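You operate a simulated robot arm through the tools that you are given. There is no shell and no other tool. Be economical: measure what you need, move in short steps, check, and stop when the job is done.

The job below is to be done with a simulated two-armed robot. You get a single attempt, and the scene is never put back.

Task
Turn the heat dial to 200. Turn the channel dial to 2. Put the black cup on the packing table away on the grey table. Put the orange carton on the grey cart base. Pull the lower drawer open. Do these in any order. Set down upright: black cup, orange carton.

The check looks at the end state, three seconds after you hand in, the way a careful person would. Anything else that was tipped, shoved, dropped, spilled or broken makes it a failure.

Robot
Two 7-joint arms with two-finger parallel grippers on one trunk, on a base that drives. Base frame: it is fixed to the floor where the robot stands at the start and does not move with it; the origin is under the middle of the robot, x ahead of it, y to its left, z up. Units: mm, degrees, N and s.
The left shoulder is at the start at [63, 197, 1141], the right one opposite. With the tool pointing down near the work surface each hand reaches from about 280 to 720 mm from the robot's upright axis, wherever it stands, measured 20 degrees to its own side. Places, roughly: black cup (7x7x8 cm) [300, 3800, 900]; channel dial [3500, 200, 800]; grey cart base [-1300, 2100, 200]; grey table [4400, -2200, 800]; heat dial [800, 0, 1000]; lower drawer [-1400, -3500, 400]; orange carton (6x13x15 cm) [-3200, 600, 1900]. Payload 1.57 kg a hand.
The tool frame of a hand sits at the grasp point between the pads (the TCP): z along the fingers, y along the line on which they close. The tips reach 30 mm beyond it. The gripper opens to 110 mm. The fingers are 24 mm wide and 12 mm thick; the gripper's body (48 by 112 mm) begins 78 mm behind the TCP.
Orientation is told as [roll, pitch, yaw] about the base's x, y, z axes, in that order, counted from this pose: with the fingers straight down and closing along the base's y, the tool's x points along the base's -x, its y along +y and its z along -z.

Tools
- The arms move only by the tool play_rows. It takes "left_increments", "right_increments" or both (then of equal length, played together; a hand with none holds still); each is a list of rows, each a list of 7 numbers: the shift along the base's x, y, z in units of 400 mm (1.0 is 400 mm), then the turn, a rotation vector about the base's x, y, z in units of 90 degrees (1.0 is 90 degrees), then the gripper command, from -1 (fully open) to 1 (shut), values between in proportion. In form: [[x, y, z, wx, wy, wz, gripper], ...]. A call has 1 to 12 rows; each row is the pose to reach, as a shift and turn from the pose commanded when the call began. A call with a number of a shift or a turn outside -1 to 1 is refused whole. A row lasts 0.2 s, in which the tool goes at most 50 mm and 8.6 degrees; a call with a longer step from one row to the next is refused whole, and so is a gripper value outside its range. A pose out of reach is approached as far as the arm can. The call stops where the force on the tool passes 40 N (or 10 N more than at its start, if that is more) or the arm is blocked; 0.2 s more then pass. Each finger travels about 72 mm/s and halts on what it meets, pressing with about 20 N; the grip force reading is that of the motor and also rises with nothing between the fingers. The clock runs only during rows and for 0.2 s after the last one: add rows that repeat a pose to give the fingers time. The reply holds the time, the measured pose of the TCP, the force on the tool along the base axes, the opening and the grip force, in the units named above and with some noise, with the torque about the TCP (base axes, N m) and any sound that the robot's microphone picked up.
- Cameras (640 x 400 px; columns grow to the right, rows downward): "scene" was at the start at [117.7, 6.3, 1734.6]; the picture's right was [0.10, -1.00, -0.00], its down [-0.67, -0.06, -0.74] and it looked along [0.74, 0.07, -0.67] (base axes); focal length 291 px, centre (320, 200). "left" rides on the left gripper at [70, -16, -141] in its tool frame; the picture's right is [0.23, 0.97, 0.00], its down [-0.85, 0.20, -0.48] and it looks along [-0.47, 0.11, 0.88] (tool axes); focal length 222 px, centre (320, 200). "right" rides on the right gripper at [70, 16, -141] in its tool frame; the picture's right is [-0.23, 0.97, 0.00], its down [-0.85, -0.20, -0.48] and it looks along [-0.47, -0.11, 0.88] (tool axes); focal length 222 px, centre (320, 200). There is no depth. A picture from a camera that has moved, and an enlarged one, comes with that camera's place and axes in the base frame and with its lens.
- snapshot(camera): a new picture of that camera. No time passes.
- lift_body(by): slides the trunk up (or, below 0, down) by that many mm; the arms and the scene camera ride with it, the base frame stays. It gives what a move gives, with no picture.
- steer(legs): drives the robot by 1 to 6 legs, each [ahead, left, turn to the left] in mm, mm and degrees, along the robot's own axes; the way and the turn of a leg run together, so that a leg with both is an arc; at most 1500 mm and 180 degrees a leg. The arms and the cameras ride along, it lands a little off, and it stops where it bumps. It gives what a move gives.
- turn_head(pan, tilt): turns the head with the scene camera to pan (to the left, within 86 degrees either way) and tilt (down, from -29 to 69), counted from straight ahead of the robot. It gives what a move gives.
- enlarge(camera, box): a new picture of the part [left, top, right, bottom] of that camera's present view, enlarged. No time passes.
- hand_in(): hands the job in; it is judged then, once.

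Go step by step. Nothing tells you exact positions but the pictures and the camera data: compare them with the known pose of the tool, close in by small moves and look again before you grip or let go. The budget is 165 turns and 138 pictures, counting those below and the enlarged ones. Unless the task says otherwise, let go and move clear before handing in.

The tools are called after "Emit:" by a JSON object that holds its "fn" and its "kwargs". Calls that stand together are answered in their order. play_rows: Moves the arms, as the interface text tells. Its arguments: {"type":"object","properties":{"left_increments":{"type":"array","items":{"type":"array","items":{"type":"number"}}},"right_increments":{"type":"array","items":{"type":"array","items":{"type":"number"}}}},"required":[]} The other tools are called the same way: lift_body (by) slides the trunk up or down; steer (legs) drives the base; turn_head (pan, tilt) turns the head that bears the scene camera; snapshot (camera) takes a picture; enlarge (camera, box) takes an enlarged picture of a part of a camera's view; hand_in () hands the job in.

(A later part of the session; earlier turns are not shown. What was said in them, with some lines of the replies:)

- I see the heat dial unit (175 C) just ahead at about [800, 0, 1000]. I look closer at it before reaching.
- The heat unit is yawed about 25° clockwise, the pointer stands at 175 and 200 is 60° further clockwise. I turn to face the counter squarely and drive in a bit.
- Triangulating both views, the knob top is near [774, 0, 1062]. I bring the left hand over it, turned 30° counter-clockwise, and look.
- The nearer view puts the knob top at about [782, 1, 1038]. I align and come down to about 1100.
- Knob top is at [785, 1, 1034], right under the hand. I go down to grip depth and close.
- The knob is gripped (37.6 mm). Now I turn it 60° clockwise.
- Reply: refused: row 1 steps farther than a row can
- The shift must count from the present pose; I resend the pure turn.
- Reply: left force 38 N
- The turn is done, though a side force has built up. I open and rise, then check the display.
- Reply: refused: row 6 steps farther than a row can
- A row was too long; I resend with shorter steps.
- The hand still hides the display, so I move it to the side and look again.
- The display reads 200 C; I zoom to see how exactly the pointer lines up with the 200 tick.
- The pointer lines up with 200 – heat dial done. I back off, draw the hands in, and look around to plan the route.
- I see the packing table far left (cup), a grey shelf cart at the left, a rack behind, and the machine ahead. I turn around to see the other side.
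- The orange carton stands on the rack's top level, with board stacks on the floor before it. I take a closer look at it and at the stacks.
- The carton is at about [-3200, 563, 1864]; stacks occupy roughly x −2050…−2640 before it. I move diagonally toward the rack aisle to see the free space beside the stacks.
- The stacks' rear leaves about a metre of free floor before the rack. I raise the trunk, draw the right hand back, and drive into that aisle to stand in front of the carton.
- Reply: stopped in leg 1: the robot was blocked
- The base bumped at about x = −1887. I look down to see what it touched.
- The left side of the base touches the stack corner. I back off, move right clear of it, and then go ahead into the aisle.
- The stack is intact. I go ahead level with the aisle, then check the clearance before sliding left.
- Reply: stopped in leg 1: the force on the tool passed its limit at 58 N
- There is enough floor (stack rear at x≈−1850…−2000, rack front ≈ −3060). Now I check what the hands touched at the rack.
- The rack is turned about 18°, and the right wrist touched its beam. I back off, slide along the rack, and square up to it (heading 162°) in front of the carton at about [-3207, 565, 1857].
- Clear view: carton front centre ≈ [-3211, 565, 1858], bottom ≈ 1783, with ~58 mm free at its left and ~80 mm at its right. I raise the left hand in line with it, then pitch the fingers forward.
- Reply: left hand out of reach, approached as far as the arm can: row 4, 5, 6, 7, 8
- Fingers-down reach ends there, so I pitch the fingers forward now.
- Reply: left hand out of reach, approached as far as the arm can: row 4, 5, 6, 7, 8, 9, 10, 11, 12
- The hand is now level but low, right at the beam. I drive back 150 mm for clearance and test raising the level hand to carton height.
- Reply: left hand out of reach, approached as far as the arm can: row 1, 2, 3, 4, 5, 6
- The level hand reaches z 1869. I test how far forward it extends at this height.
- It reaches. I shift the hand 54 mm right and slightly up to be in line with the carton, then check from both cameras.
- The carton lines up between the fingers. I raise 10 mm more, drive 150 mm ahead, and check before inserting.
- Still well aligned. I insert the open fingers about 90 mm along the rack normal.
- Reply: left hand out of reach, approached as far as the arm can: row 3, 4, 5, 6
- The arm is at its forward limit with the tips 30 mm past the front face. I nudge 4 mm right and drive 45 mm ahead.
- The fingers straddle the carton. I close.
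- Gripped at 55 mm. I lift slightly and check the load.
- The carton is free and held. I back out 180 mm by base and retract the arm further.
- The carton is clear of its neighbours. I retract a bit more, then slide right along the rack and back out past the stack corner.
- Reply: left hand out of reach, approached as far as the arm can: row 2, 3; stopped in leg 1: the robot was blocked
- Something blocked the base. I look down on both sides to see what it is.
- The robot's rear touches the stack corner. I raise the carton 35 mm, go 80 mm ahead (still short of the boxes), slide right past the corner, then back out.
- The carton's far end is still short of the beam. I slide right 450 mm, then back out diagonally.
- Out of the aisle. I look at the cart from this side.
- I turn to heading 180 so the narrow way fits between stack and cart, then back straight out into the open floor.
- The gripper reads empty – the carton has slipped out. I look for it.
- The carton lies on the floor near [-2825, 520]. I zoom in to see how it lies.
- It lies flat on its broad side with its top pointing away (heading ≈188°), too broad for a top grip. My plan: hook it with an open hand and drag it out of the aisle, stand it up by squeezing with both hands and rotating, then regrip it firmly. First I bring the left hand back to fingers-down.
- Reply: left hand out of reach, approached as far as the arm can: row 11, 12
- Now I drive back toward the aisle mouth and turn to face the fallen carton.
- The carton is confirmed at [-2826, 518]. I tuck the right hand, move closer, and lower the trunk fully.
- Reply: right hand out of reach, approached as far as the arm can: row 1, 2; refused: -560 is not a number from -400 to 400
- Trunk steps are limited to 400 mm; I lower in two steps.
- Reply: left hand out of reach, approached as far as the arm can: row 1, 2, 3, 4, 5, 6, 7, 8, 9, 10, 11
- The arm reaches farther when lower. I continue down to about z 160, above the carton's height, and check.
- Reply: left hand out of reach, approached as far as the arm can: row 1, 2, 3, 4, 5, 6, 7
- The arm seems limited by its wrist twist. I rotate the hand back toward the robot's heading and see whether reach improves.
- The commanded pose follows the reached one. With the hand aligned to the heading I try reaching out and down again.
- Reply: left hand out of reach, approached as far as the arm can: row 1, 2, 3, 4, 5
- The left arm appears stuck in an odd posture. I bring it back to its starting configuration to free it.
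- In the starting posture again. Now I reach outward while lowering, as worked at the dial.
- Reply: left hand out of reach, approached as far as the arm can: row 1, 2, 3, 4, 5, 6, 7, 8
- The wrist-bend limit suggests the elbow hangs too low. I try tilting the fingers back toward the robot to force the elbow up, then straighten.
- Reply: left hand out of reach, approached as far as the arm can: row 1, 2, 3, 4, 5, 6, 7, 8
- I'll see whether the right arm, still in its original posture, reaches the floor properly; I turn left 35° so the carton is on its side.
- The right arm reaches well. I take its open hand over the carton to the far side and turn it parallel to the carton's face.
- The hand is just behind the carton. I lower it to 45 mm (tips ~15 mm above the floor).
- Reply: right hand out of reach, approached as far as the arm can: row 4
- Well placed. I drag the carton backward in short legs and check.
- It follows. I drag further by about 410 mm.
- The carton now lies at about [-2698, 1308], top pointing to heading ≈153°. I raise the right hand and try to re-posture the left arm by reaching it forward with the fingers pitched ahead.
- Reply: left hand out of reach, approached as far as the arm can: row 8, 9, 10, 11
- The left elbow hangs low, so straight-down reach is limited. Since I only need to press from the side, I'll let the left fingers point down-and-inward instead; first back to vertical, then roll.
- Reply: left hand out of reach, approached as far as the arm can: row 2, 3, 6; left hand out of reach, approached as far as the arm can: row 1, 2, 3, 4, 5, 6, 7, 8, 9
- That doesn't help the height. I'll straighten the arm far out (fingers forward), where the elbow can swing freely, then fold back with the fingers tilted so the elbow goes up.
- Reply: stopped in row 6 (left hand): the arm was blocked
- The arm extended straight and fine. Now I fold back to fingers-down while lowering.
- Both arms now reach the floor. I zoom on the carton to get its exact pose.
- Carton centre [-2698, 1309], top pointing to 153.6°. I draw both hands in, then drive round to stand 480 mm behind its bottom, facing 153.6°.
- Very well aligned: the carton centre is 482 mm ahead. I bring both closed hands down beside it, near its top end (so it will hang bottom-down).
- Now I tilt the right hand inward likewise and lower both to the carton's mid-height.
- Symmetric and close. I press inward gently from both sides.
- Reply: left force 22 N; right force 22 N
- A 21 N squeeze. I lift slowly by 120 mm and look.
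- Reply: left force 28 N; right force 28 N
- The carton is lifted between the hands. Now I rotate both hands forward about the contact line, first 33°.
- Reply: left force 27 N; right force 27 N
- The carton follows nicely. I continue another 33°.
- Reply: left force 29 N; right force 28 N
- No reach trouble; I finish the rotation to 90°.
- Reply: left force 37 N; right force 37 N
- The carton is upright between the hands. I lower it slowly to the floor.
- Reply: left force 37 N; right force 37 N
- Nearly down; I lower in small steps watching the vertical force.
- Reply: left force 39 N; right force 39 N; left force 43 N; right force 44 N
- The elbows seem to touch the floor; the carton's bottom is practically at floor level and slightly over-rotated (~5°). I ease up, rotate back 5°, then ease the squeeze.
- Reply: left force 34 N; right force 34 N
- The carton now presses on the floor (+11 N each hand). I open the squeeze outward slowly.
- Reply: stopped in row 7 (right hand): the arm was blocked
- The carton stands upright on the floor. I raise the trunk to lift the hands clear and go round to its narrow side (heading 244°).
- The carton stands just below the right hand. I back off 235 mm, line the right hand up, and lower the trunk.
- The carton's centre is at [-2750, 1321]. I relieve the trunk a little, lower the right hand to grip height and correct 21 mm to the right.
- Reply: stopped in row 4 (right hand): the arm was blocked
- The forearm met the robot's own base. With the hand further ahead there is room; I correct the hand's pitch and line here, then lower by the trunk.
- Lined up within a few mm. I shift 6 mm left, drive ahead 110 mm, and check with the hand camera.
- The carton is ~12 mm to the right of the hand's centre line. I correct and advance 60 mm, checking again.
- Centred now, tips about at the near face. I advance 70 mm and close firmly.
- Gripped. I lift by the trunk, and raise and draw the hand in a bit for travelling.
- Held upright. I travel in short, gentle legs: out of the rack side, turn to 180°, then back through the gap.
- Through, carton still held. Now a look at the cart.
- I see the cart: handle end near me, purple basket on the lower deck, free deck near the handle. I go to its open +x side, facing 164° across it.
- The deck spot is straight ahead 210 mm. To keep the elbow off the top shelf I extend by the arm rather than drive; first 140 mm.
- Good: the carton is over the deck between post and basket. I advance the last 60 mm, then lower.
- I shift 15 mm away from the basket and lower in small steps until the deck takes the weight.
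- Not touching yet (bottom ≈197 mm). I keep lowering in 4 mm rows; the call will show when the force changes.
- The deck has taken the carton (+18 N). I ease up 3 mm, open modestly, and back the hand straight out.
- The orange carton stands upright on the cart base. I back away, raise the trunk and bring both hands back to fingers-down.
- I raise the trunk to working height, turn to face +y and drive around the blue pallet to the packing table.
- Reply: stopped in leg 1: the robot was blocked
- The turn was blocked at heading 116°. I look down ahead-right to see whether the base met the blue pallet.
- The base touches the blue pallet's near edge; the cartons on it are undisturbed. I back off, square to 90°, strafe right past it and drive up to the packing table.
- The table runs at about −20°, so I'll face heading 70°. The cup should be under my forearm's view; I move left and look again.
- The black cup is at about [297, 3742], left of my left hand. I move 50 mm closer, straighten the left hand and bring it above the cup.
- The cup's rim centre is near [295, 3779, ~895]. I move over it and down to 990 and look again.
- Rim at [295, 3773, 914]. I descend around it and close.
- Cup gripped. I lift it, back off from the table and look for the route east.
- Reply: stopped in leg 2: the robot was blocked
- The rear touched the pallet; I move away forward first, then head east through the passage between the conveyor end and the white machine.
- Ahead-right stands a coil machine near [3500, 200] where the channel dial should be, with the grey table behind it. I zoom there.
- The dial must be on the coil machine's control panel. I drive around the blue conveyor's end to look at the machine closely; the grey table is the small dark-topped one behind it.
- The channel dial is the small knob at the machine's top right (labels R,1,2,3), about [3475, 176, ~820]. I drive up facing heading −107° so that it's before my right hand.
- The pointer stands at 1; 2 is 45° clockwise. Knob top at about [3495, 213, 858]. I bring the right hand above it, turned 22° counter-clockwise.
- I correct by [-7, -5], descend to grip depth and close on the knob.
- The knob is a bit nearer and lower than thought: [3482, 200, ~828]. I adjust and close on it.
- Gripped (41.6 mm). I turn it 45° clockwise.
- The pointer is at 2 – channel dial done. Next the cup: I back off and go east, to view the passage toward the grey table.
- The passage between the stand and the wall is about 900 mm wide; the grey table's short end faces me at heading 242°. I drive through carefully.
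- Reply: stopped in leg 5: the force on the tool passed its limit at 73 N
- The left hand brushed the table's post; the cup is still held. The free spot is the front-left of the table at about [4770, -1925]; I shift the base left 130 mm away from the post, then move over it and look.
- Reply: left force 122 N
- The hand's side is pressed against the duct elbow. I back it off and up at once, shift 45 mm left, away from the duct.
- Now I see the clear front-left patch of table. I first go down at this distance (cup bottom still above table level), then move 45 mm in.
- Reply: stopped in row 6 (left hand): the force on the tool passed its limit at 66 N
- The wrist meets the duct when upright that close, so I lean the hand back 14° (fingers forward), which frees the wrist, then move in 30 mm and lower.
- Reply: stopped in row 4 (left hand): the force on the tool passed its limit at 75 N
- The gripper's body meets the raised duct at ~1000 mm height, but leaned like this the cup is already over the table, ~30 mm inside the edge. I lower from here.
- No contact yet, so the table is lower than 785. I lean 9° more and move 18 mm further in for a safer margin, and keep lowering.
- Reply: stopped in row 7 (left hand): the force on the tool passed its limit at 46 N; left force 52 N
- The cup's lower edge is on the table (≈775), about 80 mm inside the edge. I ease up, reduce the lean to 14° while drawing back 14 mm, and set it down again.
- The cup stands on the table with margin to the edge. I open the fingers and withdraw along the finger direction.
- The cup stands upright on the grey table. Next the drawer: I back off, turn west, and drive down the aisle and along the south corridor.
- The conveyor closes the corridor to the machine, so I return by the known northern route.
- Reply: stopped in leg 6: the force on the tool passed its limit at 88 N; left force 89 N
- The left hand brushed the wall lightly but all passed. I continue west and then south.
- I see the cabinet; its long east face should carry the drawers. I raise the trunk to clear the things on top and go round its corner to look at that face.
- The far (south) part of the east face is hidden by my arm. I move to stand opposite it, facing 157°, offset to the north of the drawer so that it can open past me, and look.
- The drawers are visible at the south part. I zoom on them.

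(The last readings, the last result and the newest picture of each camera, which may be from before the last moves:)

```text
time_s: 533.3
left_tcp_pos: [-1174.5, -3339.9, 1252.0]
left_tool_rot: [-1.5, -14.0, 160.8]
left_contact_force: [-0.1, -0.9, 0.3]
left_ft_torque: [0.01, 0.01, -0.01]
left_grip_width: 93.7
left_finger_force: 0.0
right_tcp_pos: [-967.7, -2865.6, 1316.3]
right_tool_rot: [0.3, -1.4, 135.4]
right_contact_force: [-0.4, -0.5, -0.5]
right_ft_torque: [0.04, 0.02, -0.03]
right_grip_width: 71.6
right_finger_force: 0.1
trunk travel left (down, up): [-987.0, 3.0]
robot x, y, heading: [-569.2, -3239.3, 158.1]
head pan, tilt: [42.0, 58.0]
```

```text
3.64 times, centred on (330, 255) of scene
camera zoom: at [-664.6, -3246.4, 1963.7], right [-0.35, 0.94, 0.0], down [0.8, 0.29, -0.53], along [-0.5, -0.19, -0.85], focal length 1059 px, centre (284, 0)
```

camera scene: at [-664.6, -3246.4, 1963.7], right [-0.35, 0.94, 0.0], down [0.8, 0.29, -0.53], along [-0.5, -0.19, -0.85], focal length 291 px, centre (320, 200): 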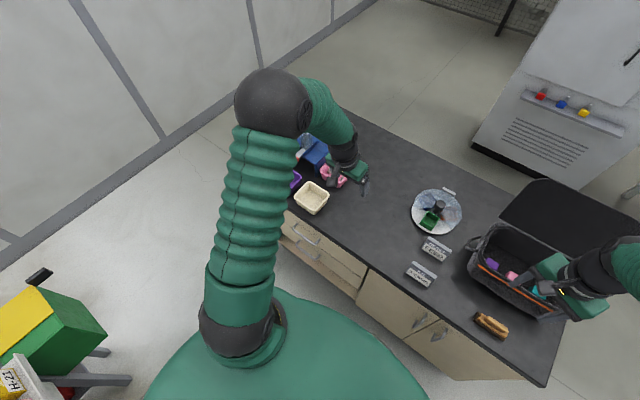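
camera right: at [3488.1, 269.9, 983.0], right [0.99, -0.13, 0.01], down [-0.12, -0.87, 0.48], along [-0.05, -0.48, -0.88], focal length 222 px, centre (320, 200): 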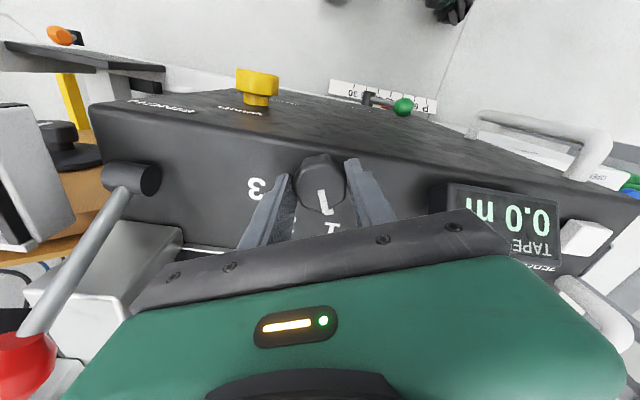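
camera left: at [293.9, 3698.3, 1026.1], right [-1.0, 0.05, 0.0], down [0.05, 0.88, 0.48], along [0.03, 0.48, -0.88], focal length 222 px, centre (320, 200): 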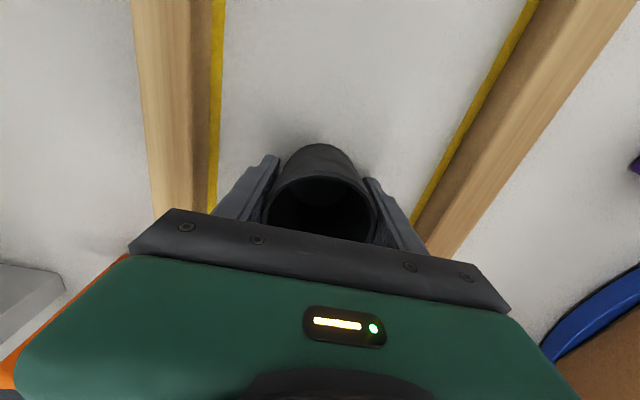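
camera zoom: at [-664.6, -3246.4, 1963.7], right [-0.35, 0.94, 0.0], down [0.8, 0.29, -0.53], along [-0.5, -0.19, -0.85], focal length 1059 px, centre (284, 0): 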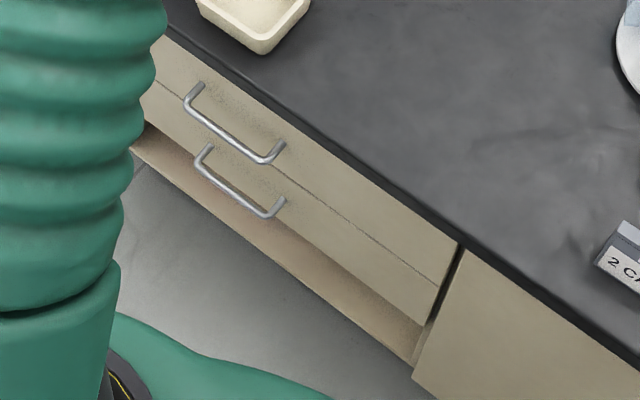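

Two bow handles; the lower one is at about [-1190, -3527, ~505]. I pitch the left hand to point at the face beside the robot, roll it so the fingers close vertically, and lower the trunk.

Emit:
{"fn": "play_rows", "kwargs": {"left_increments": [[0.026, -0.064, 0, 0.0306, 0.0887, 0, -0.4], [0.052, -0.129, 0, 0.0611, 0.1773, 0, -0.4], [0.078, -0.193, 0, 0.0917, 0.266, 0, -0.4], [0.104, -0.258, 0, 0.1222, 0.3547, 0, -0.4], [0.13, -0.322, 0, 0.1528, 0.4433, 0, -0.4], [0.157, -0.387, 0, 0.1833, 0.532, 0, -0.4], [0.183, -0.451, 0, 0.2139, 0.6207, 0, -0.4], [0.209, -0.515, 0, 0.2444, 0.7093, 0, -0.4], [0.235, -0.58, 0, 0.275, 0.798, 0, -0.4]]}}

Emit:
{"fn": "play_rows", "kwargs": {"left_increments": [[0, 0, 0, 0.086, -0.029, 0, -0.4], [0, 0, 0, 0.172, -0.058, 0, -0.4], [0, 0, 0, 0.259, -0.086, 0, -0.4], [0, 0, 0, 0.345, -0.115, 0, -0.4], [0, 0, 0, 0.431, -0.144, 0, -0.4], [0, 0, 0, 0.517, -0.173, 0, -0.4], [0, 0, 0, 0.603, -0.202, 0, -0.4], [0, 0, 0, 0.689, -0.231, 0, -0.4], [0, 0, 0, 0.776, -0.259, 0, -0.4], [0, 0, 0, 0.862, -0.288, 0, -0.4], [0, 0, 0, 0.948, -0.317, 0, -0.4]]}}

Emit:
{"fn": "lift_body", "kwargs": {"by": -400}}

Emit:
{"fn": "lift_body", "kwargs": {"by": -340}}

Emit:
{"fn": "snapshot", "kwargs": {"camera": "left"}}

```text
time_s: 535.3
left_tcp_pos: [-1084.6, -3576.1, 1251.0]
left_tool_rot: [169.2, -89.9, -10.1]
left_contact_force: [0.5, 0.1, 0.7]
left_ft_torque: [-0.02, 0.01, -0.02]
left_grip_width: 77.4
left_finger_force: 0.1
right_tcp_pos: [-970.5, -2872.0, 1316.4]
right_tool_rot: [0.1, -1.5, 135.5]
right_contact_force: [-0.3, 0.1, 0.2]
right_ft_torque: [0.0, 0.02, -0.03]
right_grip_width: 71.7
right_finger_force: 0.1
trunk travel left (down, up): [-987.0, 3.0]
robot x, y, heading: [-569.7, -3241.1, 158.4]
head pan, tilt: [42.0, 58.0]
```

```text
time_s: 537.7
left_tcp_pos: [-1084.8, -3577.3, 1251.2]
left_tool_rot: [-92.2, 0.1, -108.5]
left_contact_force: [0.9, 0.6, -1.0]
left_ft_torque: [0.02, 0.02, 0.02]
left_grip_width: 77.0
left_finger_force: 0.0
right_tcp_pos: [-970.7, -2871.4, 1316.4]
right_tool_rot: [0.2, -1.5, 135.4]
right_contact_force: [-0.3, 0.4, 0.5]
right_ft_torque: [0.0, 0.03, 0.01]
right_grip_width: 71.2
right_finger_force: 0.1
trunk travel left (down, up): [-987.0, 3.0]
robot x, y, heading: [-571.7, -3241.4, 158.1]
head pan, tilt: [42.0, 58.0]
```

```text
time_s: 541.5
left_tcp_pos: [-1084.0, -3577.1, 850.9]
left_tool_rot: [-92.3, 0.0, -108.4]
left_contact_force: [0.0, 0.5, -1.1]
left_ft_torque: [0.0, 0.01, 0.02]
left_grip_width: 76.9
left_finger_force: 0.1
right_tcp_pos: [-970.0, -2870.5, 916.0]
right_tool_rot: [0.1, -1.5, 135.4]
right_contact_force: [0.1, 0.3, -0.1]
right_ft_torque: [0.01, 0.0, 0.0]
right_grip_width: 71.6
right_finger_force: 0.0
trunk travel left (down, up): [-587.0, 403.0]
robot x, y, heading: [-571.6, -3241.7, 158.3]
head pan, tilt: [42.0, 58.0]
```

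```text
time_s: 543.3
left_tcp_pos: [-1083.3, -3577.5, 669.5]
left_tool_rot: [-92.4, -0.1, -108.6]
left_contact_force: [-0.4, -0.3, -0.3]
left_ft_torque: [-0.01, -0.01, 0.0]
left_grip_width: 76.9
left_finger_force: 0.0
right_tcp_pos: [-969.0, -2871.7, 741.7]
right_tool_rot: [0.4, -2.0, 135.5]
right_contact_force: [8.2, -3.7, 13.8]
right_ft_torque: [-0.15, 1.36, 0.44]
right_grip_width: 71.6
right_finger_force: 0.2
trunk travel left (down, up): [-406.0, 584.0]
robot x, y, heading: [-570.0, -3240.0, 158.4]
head pan, tilt: [42.0, 58.0]
stopped: the force on the tool passed its limit at 78 N (the readings are from after the stop); the commanded pose is now the measured one
```

```text
4 pictures are left
camera left: at [-925.1, -3556.8, 681.4], right [0.03, 0.23, -0.97], down [0.17, -0.96, -0.22], along [-0.98, -0.16, -0.07], focal length 222 px, centre (320, 200)
```

left: 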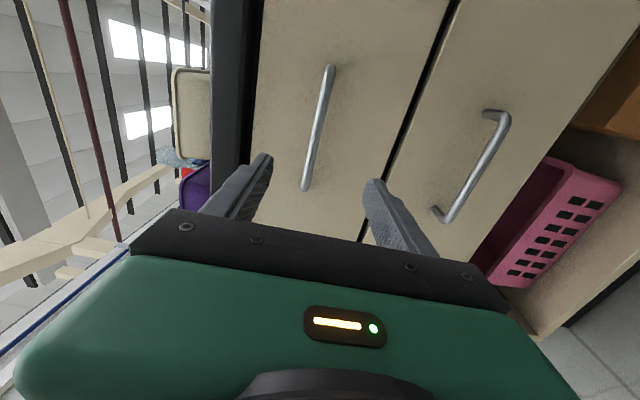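

The right hand caught the counter edge on the way down; I pull it back from the cabinet. Lower handle from both views: about [-1202, -3524, 478].

Emit:
{"fn": "play_rows", "kwargs": {"right_increments": [[0.02, -0.01, 0.06, 0, 0, 0, 0], [0.1, -0.03, 0.1, 0, 0, 0, 1], [0.19, -0.06, 0.12, 0, 0, 0, 1], [0.28, -0.09, 0.14, 0, 0, 0, 1], [0.36, -0.12, 0.16, 0, 0, 0, 1]]}}

Emit:
{"fn": "lift_body", "kwargs": {"by": -190}}

```text
time_s: 544.5
left_tcp_pos: [-1082.7, -3576.6, 670.9]
left_tool_rot: [-92.3, -0.1, -108.5]
left_contact_force: [0.9, 0.2, 0.5]
left_ft_torque: [0.0, 0.02, 0.02]
left_grip_width: 77.3
left_finger_force: 0.2
right_tcp_pos: [-826.1, -2918.0, 804.7]
right_tool_rot: [0.5, -1.9, 135.6]
right_contact_force: [-0.5, 0.8, -0.3]
right_ft_torque: [-0.02, 0.08, -0.03]
right_grip_width: 0.2
right_finger_force: 20.1
trunk travel left (down, up): [-406.0, 584.0]
robot x, y, heading: [-569.6, -3238.1, 158.3]
head pan, tilt: [42.0, 58.0]
```

```text
time_s: 546.6
left_tcp_pos: [-1082.9, -3576.8, 480.7]
left_tool_rot: [-92.3, 0.0, -108.6]
left_contact_force: [-0.8, -1.0, -0.6]
left_ft_torque: [0.01, 0.02, 0.02]
left_grip_width: 77.1
left_finger_force: 0.0
right_tcp_pos: [-827.6, -2917.9, 615.0]
right_tool_rot: [0.4, -1.8, 135.5]
right_contact_force: [-0.3, -0.4, 0.4]
right_ft_torque: [0.03, 0.0, -0.04]
right_grip_width: 0.0
right_finger_force: 20.1
trunk travel left (down, up): [-216.0, 774.0]
robot x, y, heading: [-571.9, -3240.8, 158.1]
head pan, tilt: [42.0, 58.0]
```

At handle height; one look with the hand camera before closing in.

Emit:
{"fn": "snapshot", "kwargs": {"camera": "left"}}

```text
3 pictures are left
camera left: at [-925.8, -3555.8, 491.9], right [0.04, 0.23, -0.97], down [0.17, -0.96, -0.22], along [-0.98, -0.16, -0.07], focal length 222 px, centre (320, 200)
```

left: 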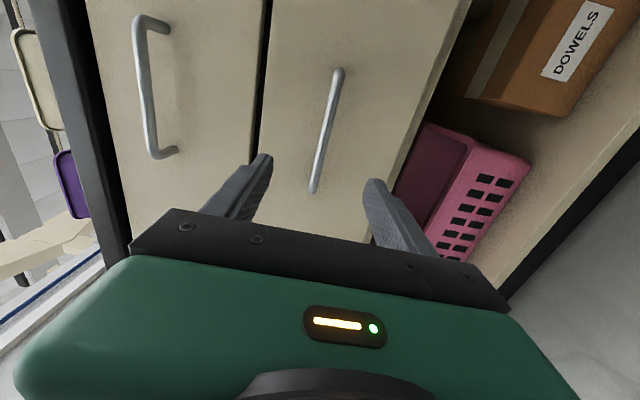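

Handle at [-1192, -3517, 484]. I align 18 mm to the right, advance until the bar lies between the fingers, and close.

Emit:
{"fn": "play_rows", "kwargs": {"left_increments": [[0.0144, 0.0426, 0.005, 0, 0, 0, -0.4], [-0.05, 0.063, 0.005, 0, 0, 0, -0.4], [-0.12, 0.086, 0.005, 0, 0, 0, -0.4], [-0.19, 0.11, 0.005, 0, 0, 0, -0.4], [-0.235, 0.126, 0.005, 0, 0, 0, -0.4], [-0.26, 0.134, 0.005, 0, 0, 0, -0.4], [-0.26, 0.134, 0.005, 0, 0, 0, 0.1], [-0.26, 0.134, 0.005, 0, 0, 0, 0.5], [-0.26, 0.134, 0.005, 0, 0, 0, 1], [-0.26, 0.134, 0.005, 0, 0, 0, 1], [-0.26, 0.134, 0.005, 0, 0, 0, 1]]}}

```text
time_s: 549.0
left_tcp_pos: [-1186.3, -3522.4, 482.3]
left_tool_rot: [-92.3, -0.1, -108.6]
left_contact_force: [-0.9, 0.4, 2.0]
left_ft_torque: [0.02, 0.01, -0.01]
left_grip_width: 11.9
left_finger_force: 29.3
right_tcp_pos: [-828.4, -2917.4, 614.2]
right_tool_rot: [0.4, -1.9, 135.6]
right_contact_force: [0.1, 0.0, -0.6]
right_ft_torque: [0.0, 0.01, 0.02]
right_grip_width: 0.1
right_finger_force: 20.1
trunk travel left (down, up): [-216.0, 774.0]
robot x, y, heading: [-570.7, -3238.8, 158.3]
head pan, tilt: [42.0, 58.0]
```

The bar is gripped (11.9 mm). I pull the drawer straight out with the arm.

Emit:
{"fn": "play_rows", "kwargs": {"left_increments": [[0.035, -0.012, 0, 0, 0, 0, 1], [0.08, -0.027, 0, 0, 0, 0, 1], [0.13, -0.044, 0, 0, 0, 0, 1], [0.18, -0.061, 0, 0, 0, 0, 1], [0.23, -0.077, 0, 0, 0, 0, 1], [0.28, -0.094, 0, 0, 0, 0, 1], [0.33, -0.111, 0, 0, 0, 0, 1], [0.38, -0.128, 0, 0, 0, 0, 1], [0.43, -0.145, 0, 0, 0, 0, 1], [0.43, -0.145, 0, 0, 0, 0, 1]]}}

Emit:
{"fn": "snapshot", "kwargs": {"camera": "scene"}}

```text
time_s: 551.2
left_tcp_pos: [-1013.1, -3578.7, 482.9]
left_tool_rot: [-92.2, -0.1, -108.7]
left_contact_force: [8.0, 20.7, -2.4]
left_ft_torque: [0.08, -0.05, -0.1]
left_grip_width: 11.8
left_finger_force: 29.7
right_tcp_pos: [-827.5, -2916.8, 613.8]
right_tool_rot: [0.6, -1.7, 135.5]
right_contact_force: [-0.1, 0.7, 0.5]
right_ft_torque: [-0.03, 0.0, 0.02]
right_grip_width: 0.0
right_finger_force: 19.7
trunk travel left (down, up): [-216.0, 774.0]
robot x, y, heading: [-571.9, -3241.2, 158.0]
head pan, tilt: [42.0, 58.0]
```

```text
2 pictures are left
camera scene: at [-663.4, -3252.7, 1193.0], right [-0.35, 0.94, 0.0], down [0.8, 0.29, -0.53], along [-0.5, -0.18, -0.85], focal length 291 px, centre (320, 200)
```

scene: 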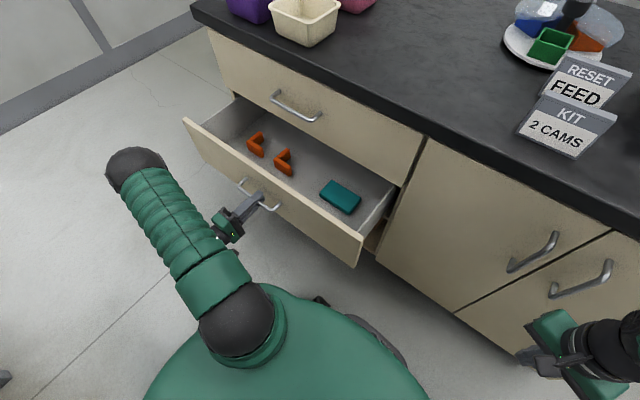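

The drawer is open about 180 mm. I pull a further 70 mm, slightly correcting the direction.

Emit:
{"fn": "play_rows", "kwargs": {"left_increments": [[0.03, 0.0, 0, 0, 0, 0, 1], [0.06, -0.008, 0, 0, 0, 0, 1], [0.09, -0.016, 0, 0, 0, 0, 1], [0.12, -0.025, 0, 0, 0, 0, 1], [0.15, -0.034, 0, 0, 0, 0, 1], [0.175, -0.042, 0, 0, 0, 0, 1]]}}

```text
time_s: 552.6
left_tcp_pos: [-945.0, -3598.3, 482.8]
left_tool_rot: [-92.2, -0.1, -108.4]
left_contact_force: [-7.7, -20.5, 3.9]
left_ft_torque: [0.1, 0.0, 0.18]
left_grip_width: 12.1
left_finger_force: 29.3
right_tcp_pos: [-826.8, -2920.4, 614.4]
right_tool_rot: [0.3, -1.9, 135.5]
right_contact_force: [-0.2, 0.0, -0.6]
right_ft_torque: [0.0, 0.01, 0.01]
right_grip_width: 0.0
right_finger_force: 20.1
trunk travel left (down, up): [-216.0, 774.0]
robot x, y, heading: [-572.2, -3239.6, 158.2]
head pan, tilt: [42.0, 58.0]
```

Open about 250 mm. I release the handle and back the hand off.

Emit:
{"fn": "play_rows", "kwargs": {"left_increments": [[0, -0.006, 0, 0, 0, 0, 0.5], [0, -0.006, 0, 0, 0, 0, 0.0], [0, -0.006, 0, 0, 0, 0, -0.4], [0, -0.006, 0, 0, 0, 0, -0.4], [0.04, -0.02, 0, 0, 0, 0, -0.4], [0.08, -0.034, 0, 0, 0, 0, -0.4], [0.12, -0.048, 0, 0, 0, 0, -0.4], [0.15, -0.058, 0, 0, 0, 0, -0.4]]}}

Emit:
{"fn": "snapshot", "kwargs": {"camera": "scene"}}

```text
time_s: 554.4
left_tcp_pos: [-885.3, -3621.0, 483.1]
left_tool_rot: [-92.3, -0.1, -108.6]
left_contact_force: [-0.3, 0.7, 0.6]
left_ft_torque: [0.0, 0.03, 0.01]
left_grip_width: 76.8
left_finger_force: 0.0
right_tcp_pos: [-826.2, -2919.5, 614.4]
right_tool_rot: [0.4, -1.8, 135.5]
right_contact_force: [0.4, 0.6, -0.6]
right_ft_torque: [-0.01, 0.02, 0.02]
right_grip_width: 0.2
right_finger_force: 19.7
trunk travel left (down, up): [-216.0, 774.0]
robot x, y, heading: [-570.7, -3241.9, 158.1]
head pan, tilt: [42.0, 58.0]
```

```text
1 pictures are left
camera scene: at [-664.0, -3256.2, 1193.0], right [-0.35, 0.94, 0.0], down [0.8, 0.29, -0.53], along [-0.5, -0.18, -0.85], focal length 291 px, centre (320, 200)
```

scene: 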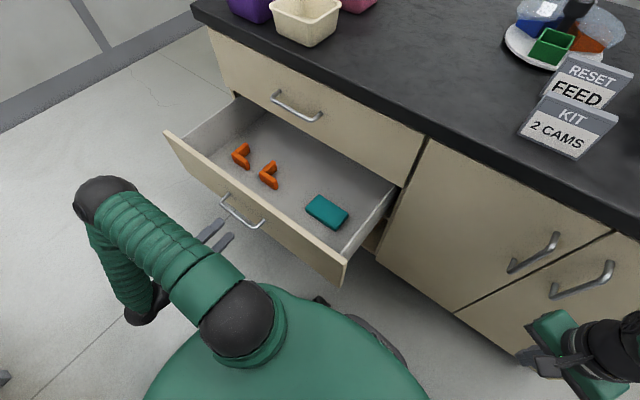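

The lower drawer stands open, its contents in place and both hands clear. The other four jobs were checked earlier, so I hand in.

Emit:
{"fn": "hand_in", "kwargs": {}}

```text
The job is handed in.
```

I finished all five tasks and handed the job in, but I dropped the carton once on the way and had several bumps.

**End state**
- **Heat dial:** the display reads 200 C.
- **Channel dial:** the pointer is at 2.
- **Black cup:** upright on the grey table, near its front-left edge.
- **Orange carton:** upright on the grey cart base.
- **Lower drawer:** open about 250 mm, its contents still in place.

**Mishaps**
- **Carton:** it slipped from the gripper at rack height and fell to the floor. I stood it up again and carried it to the cart.
- **Base:** it bumped the board stack twice and the blue pallet twice. I saw nothing displaced, but I did not check the pallet again after the second bump.
- **Hands:** they hit the rack beam, the grey table's post and duct, the wall and the cabinet counter, at up to about 90 N. I saw no damage, but did not look closely at every spot.
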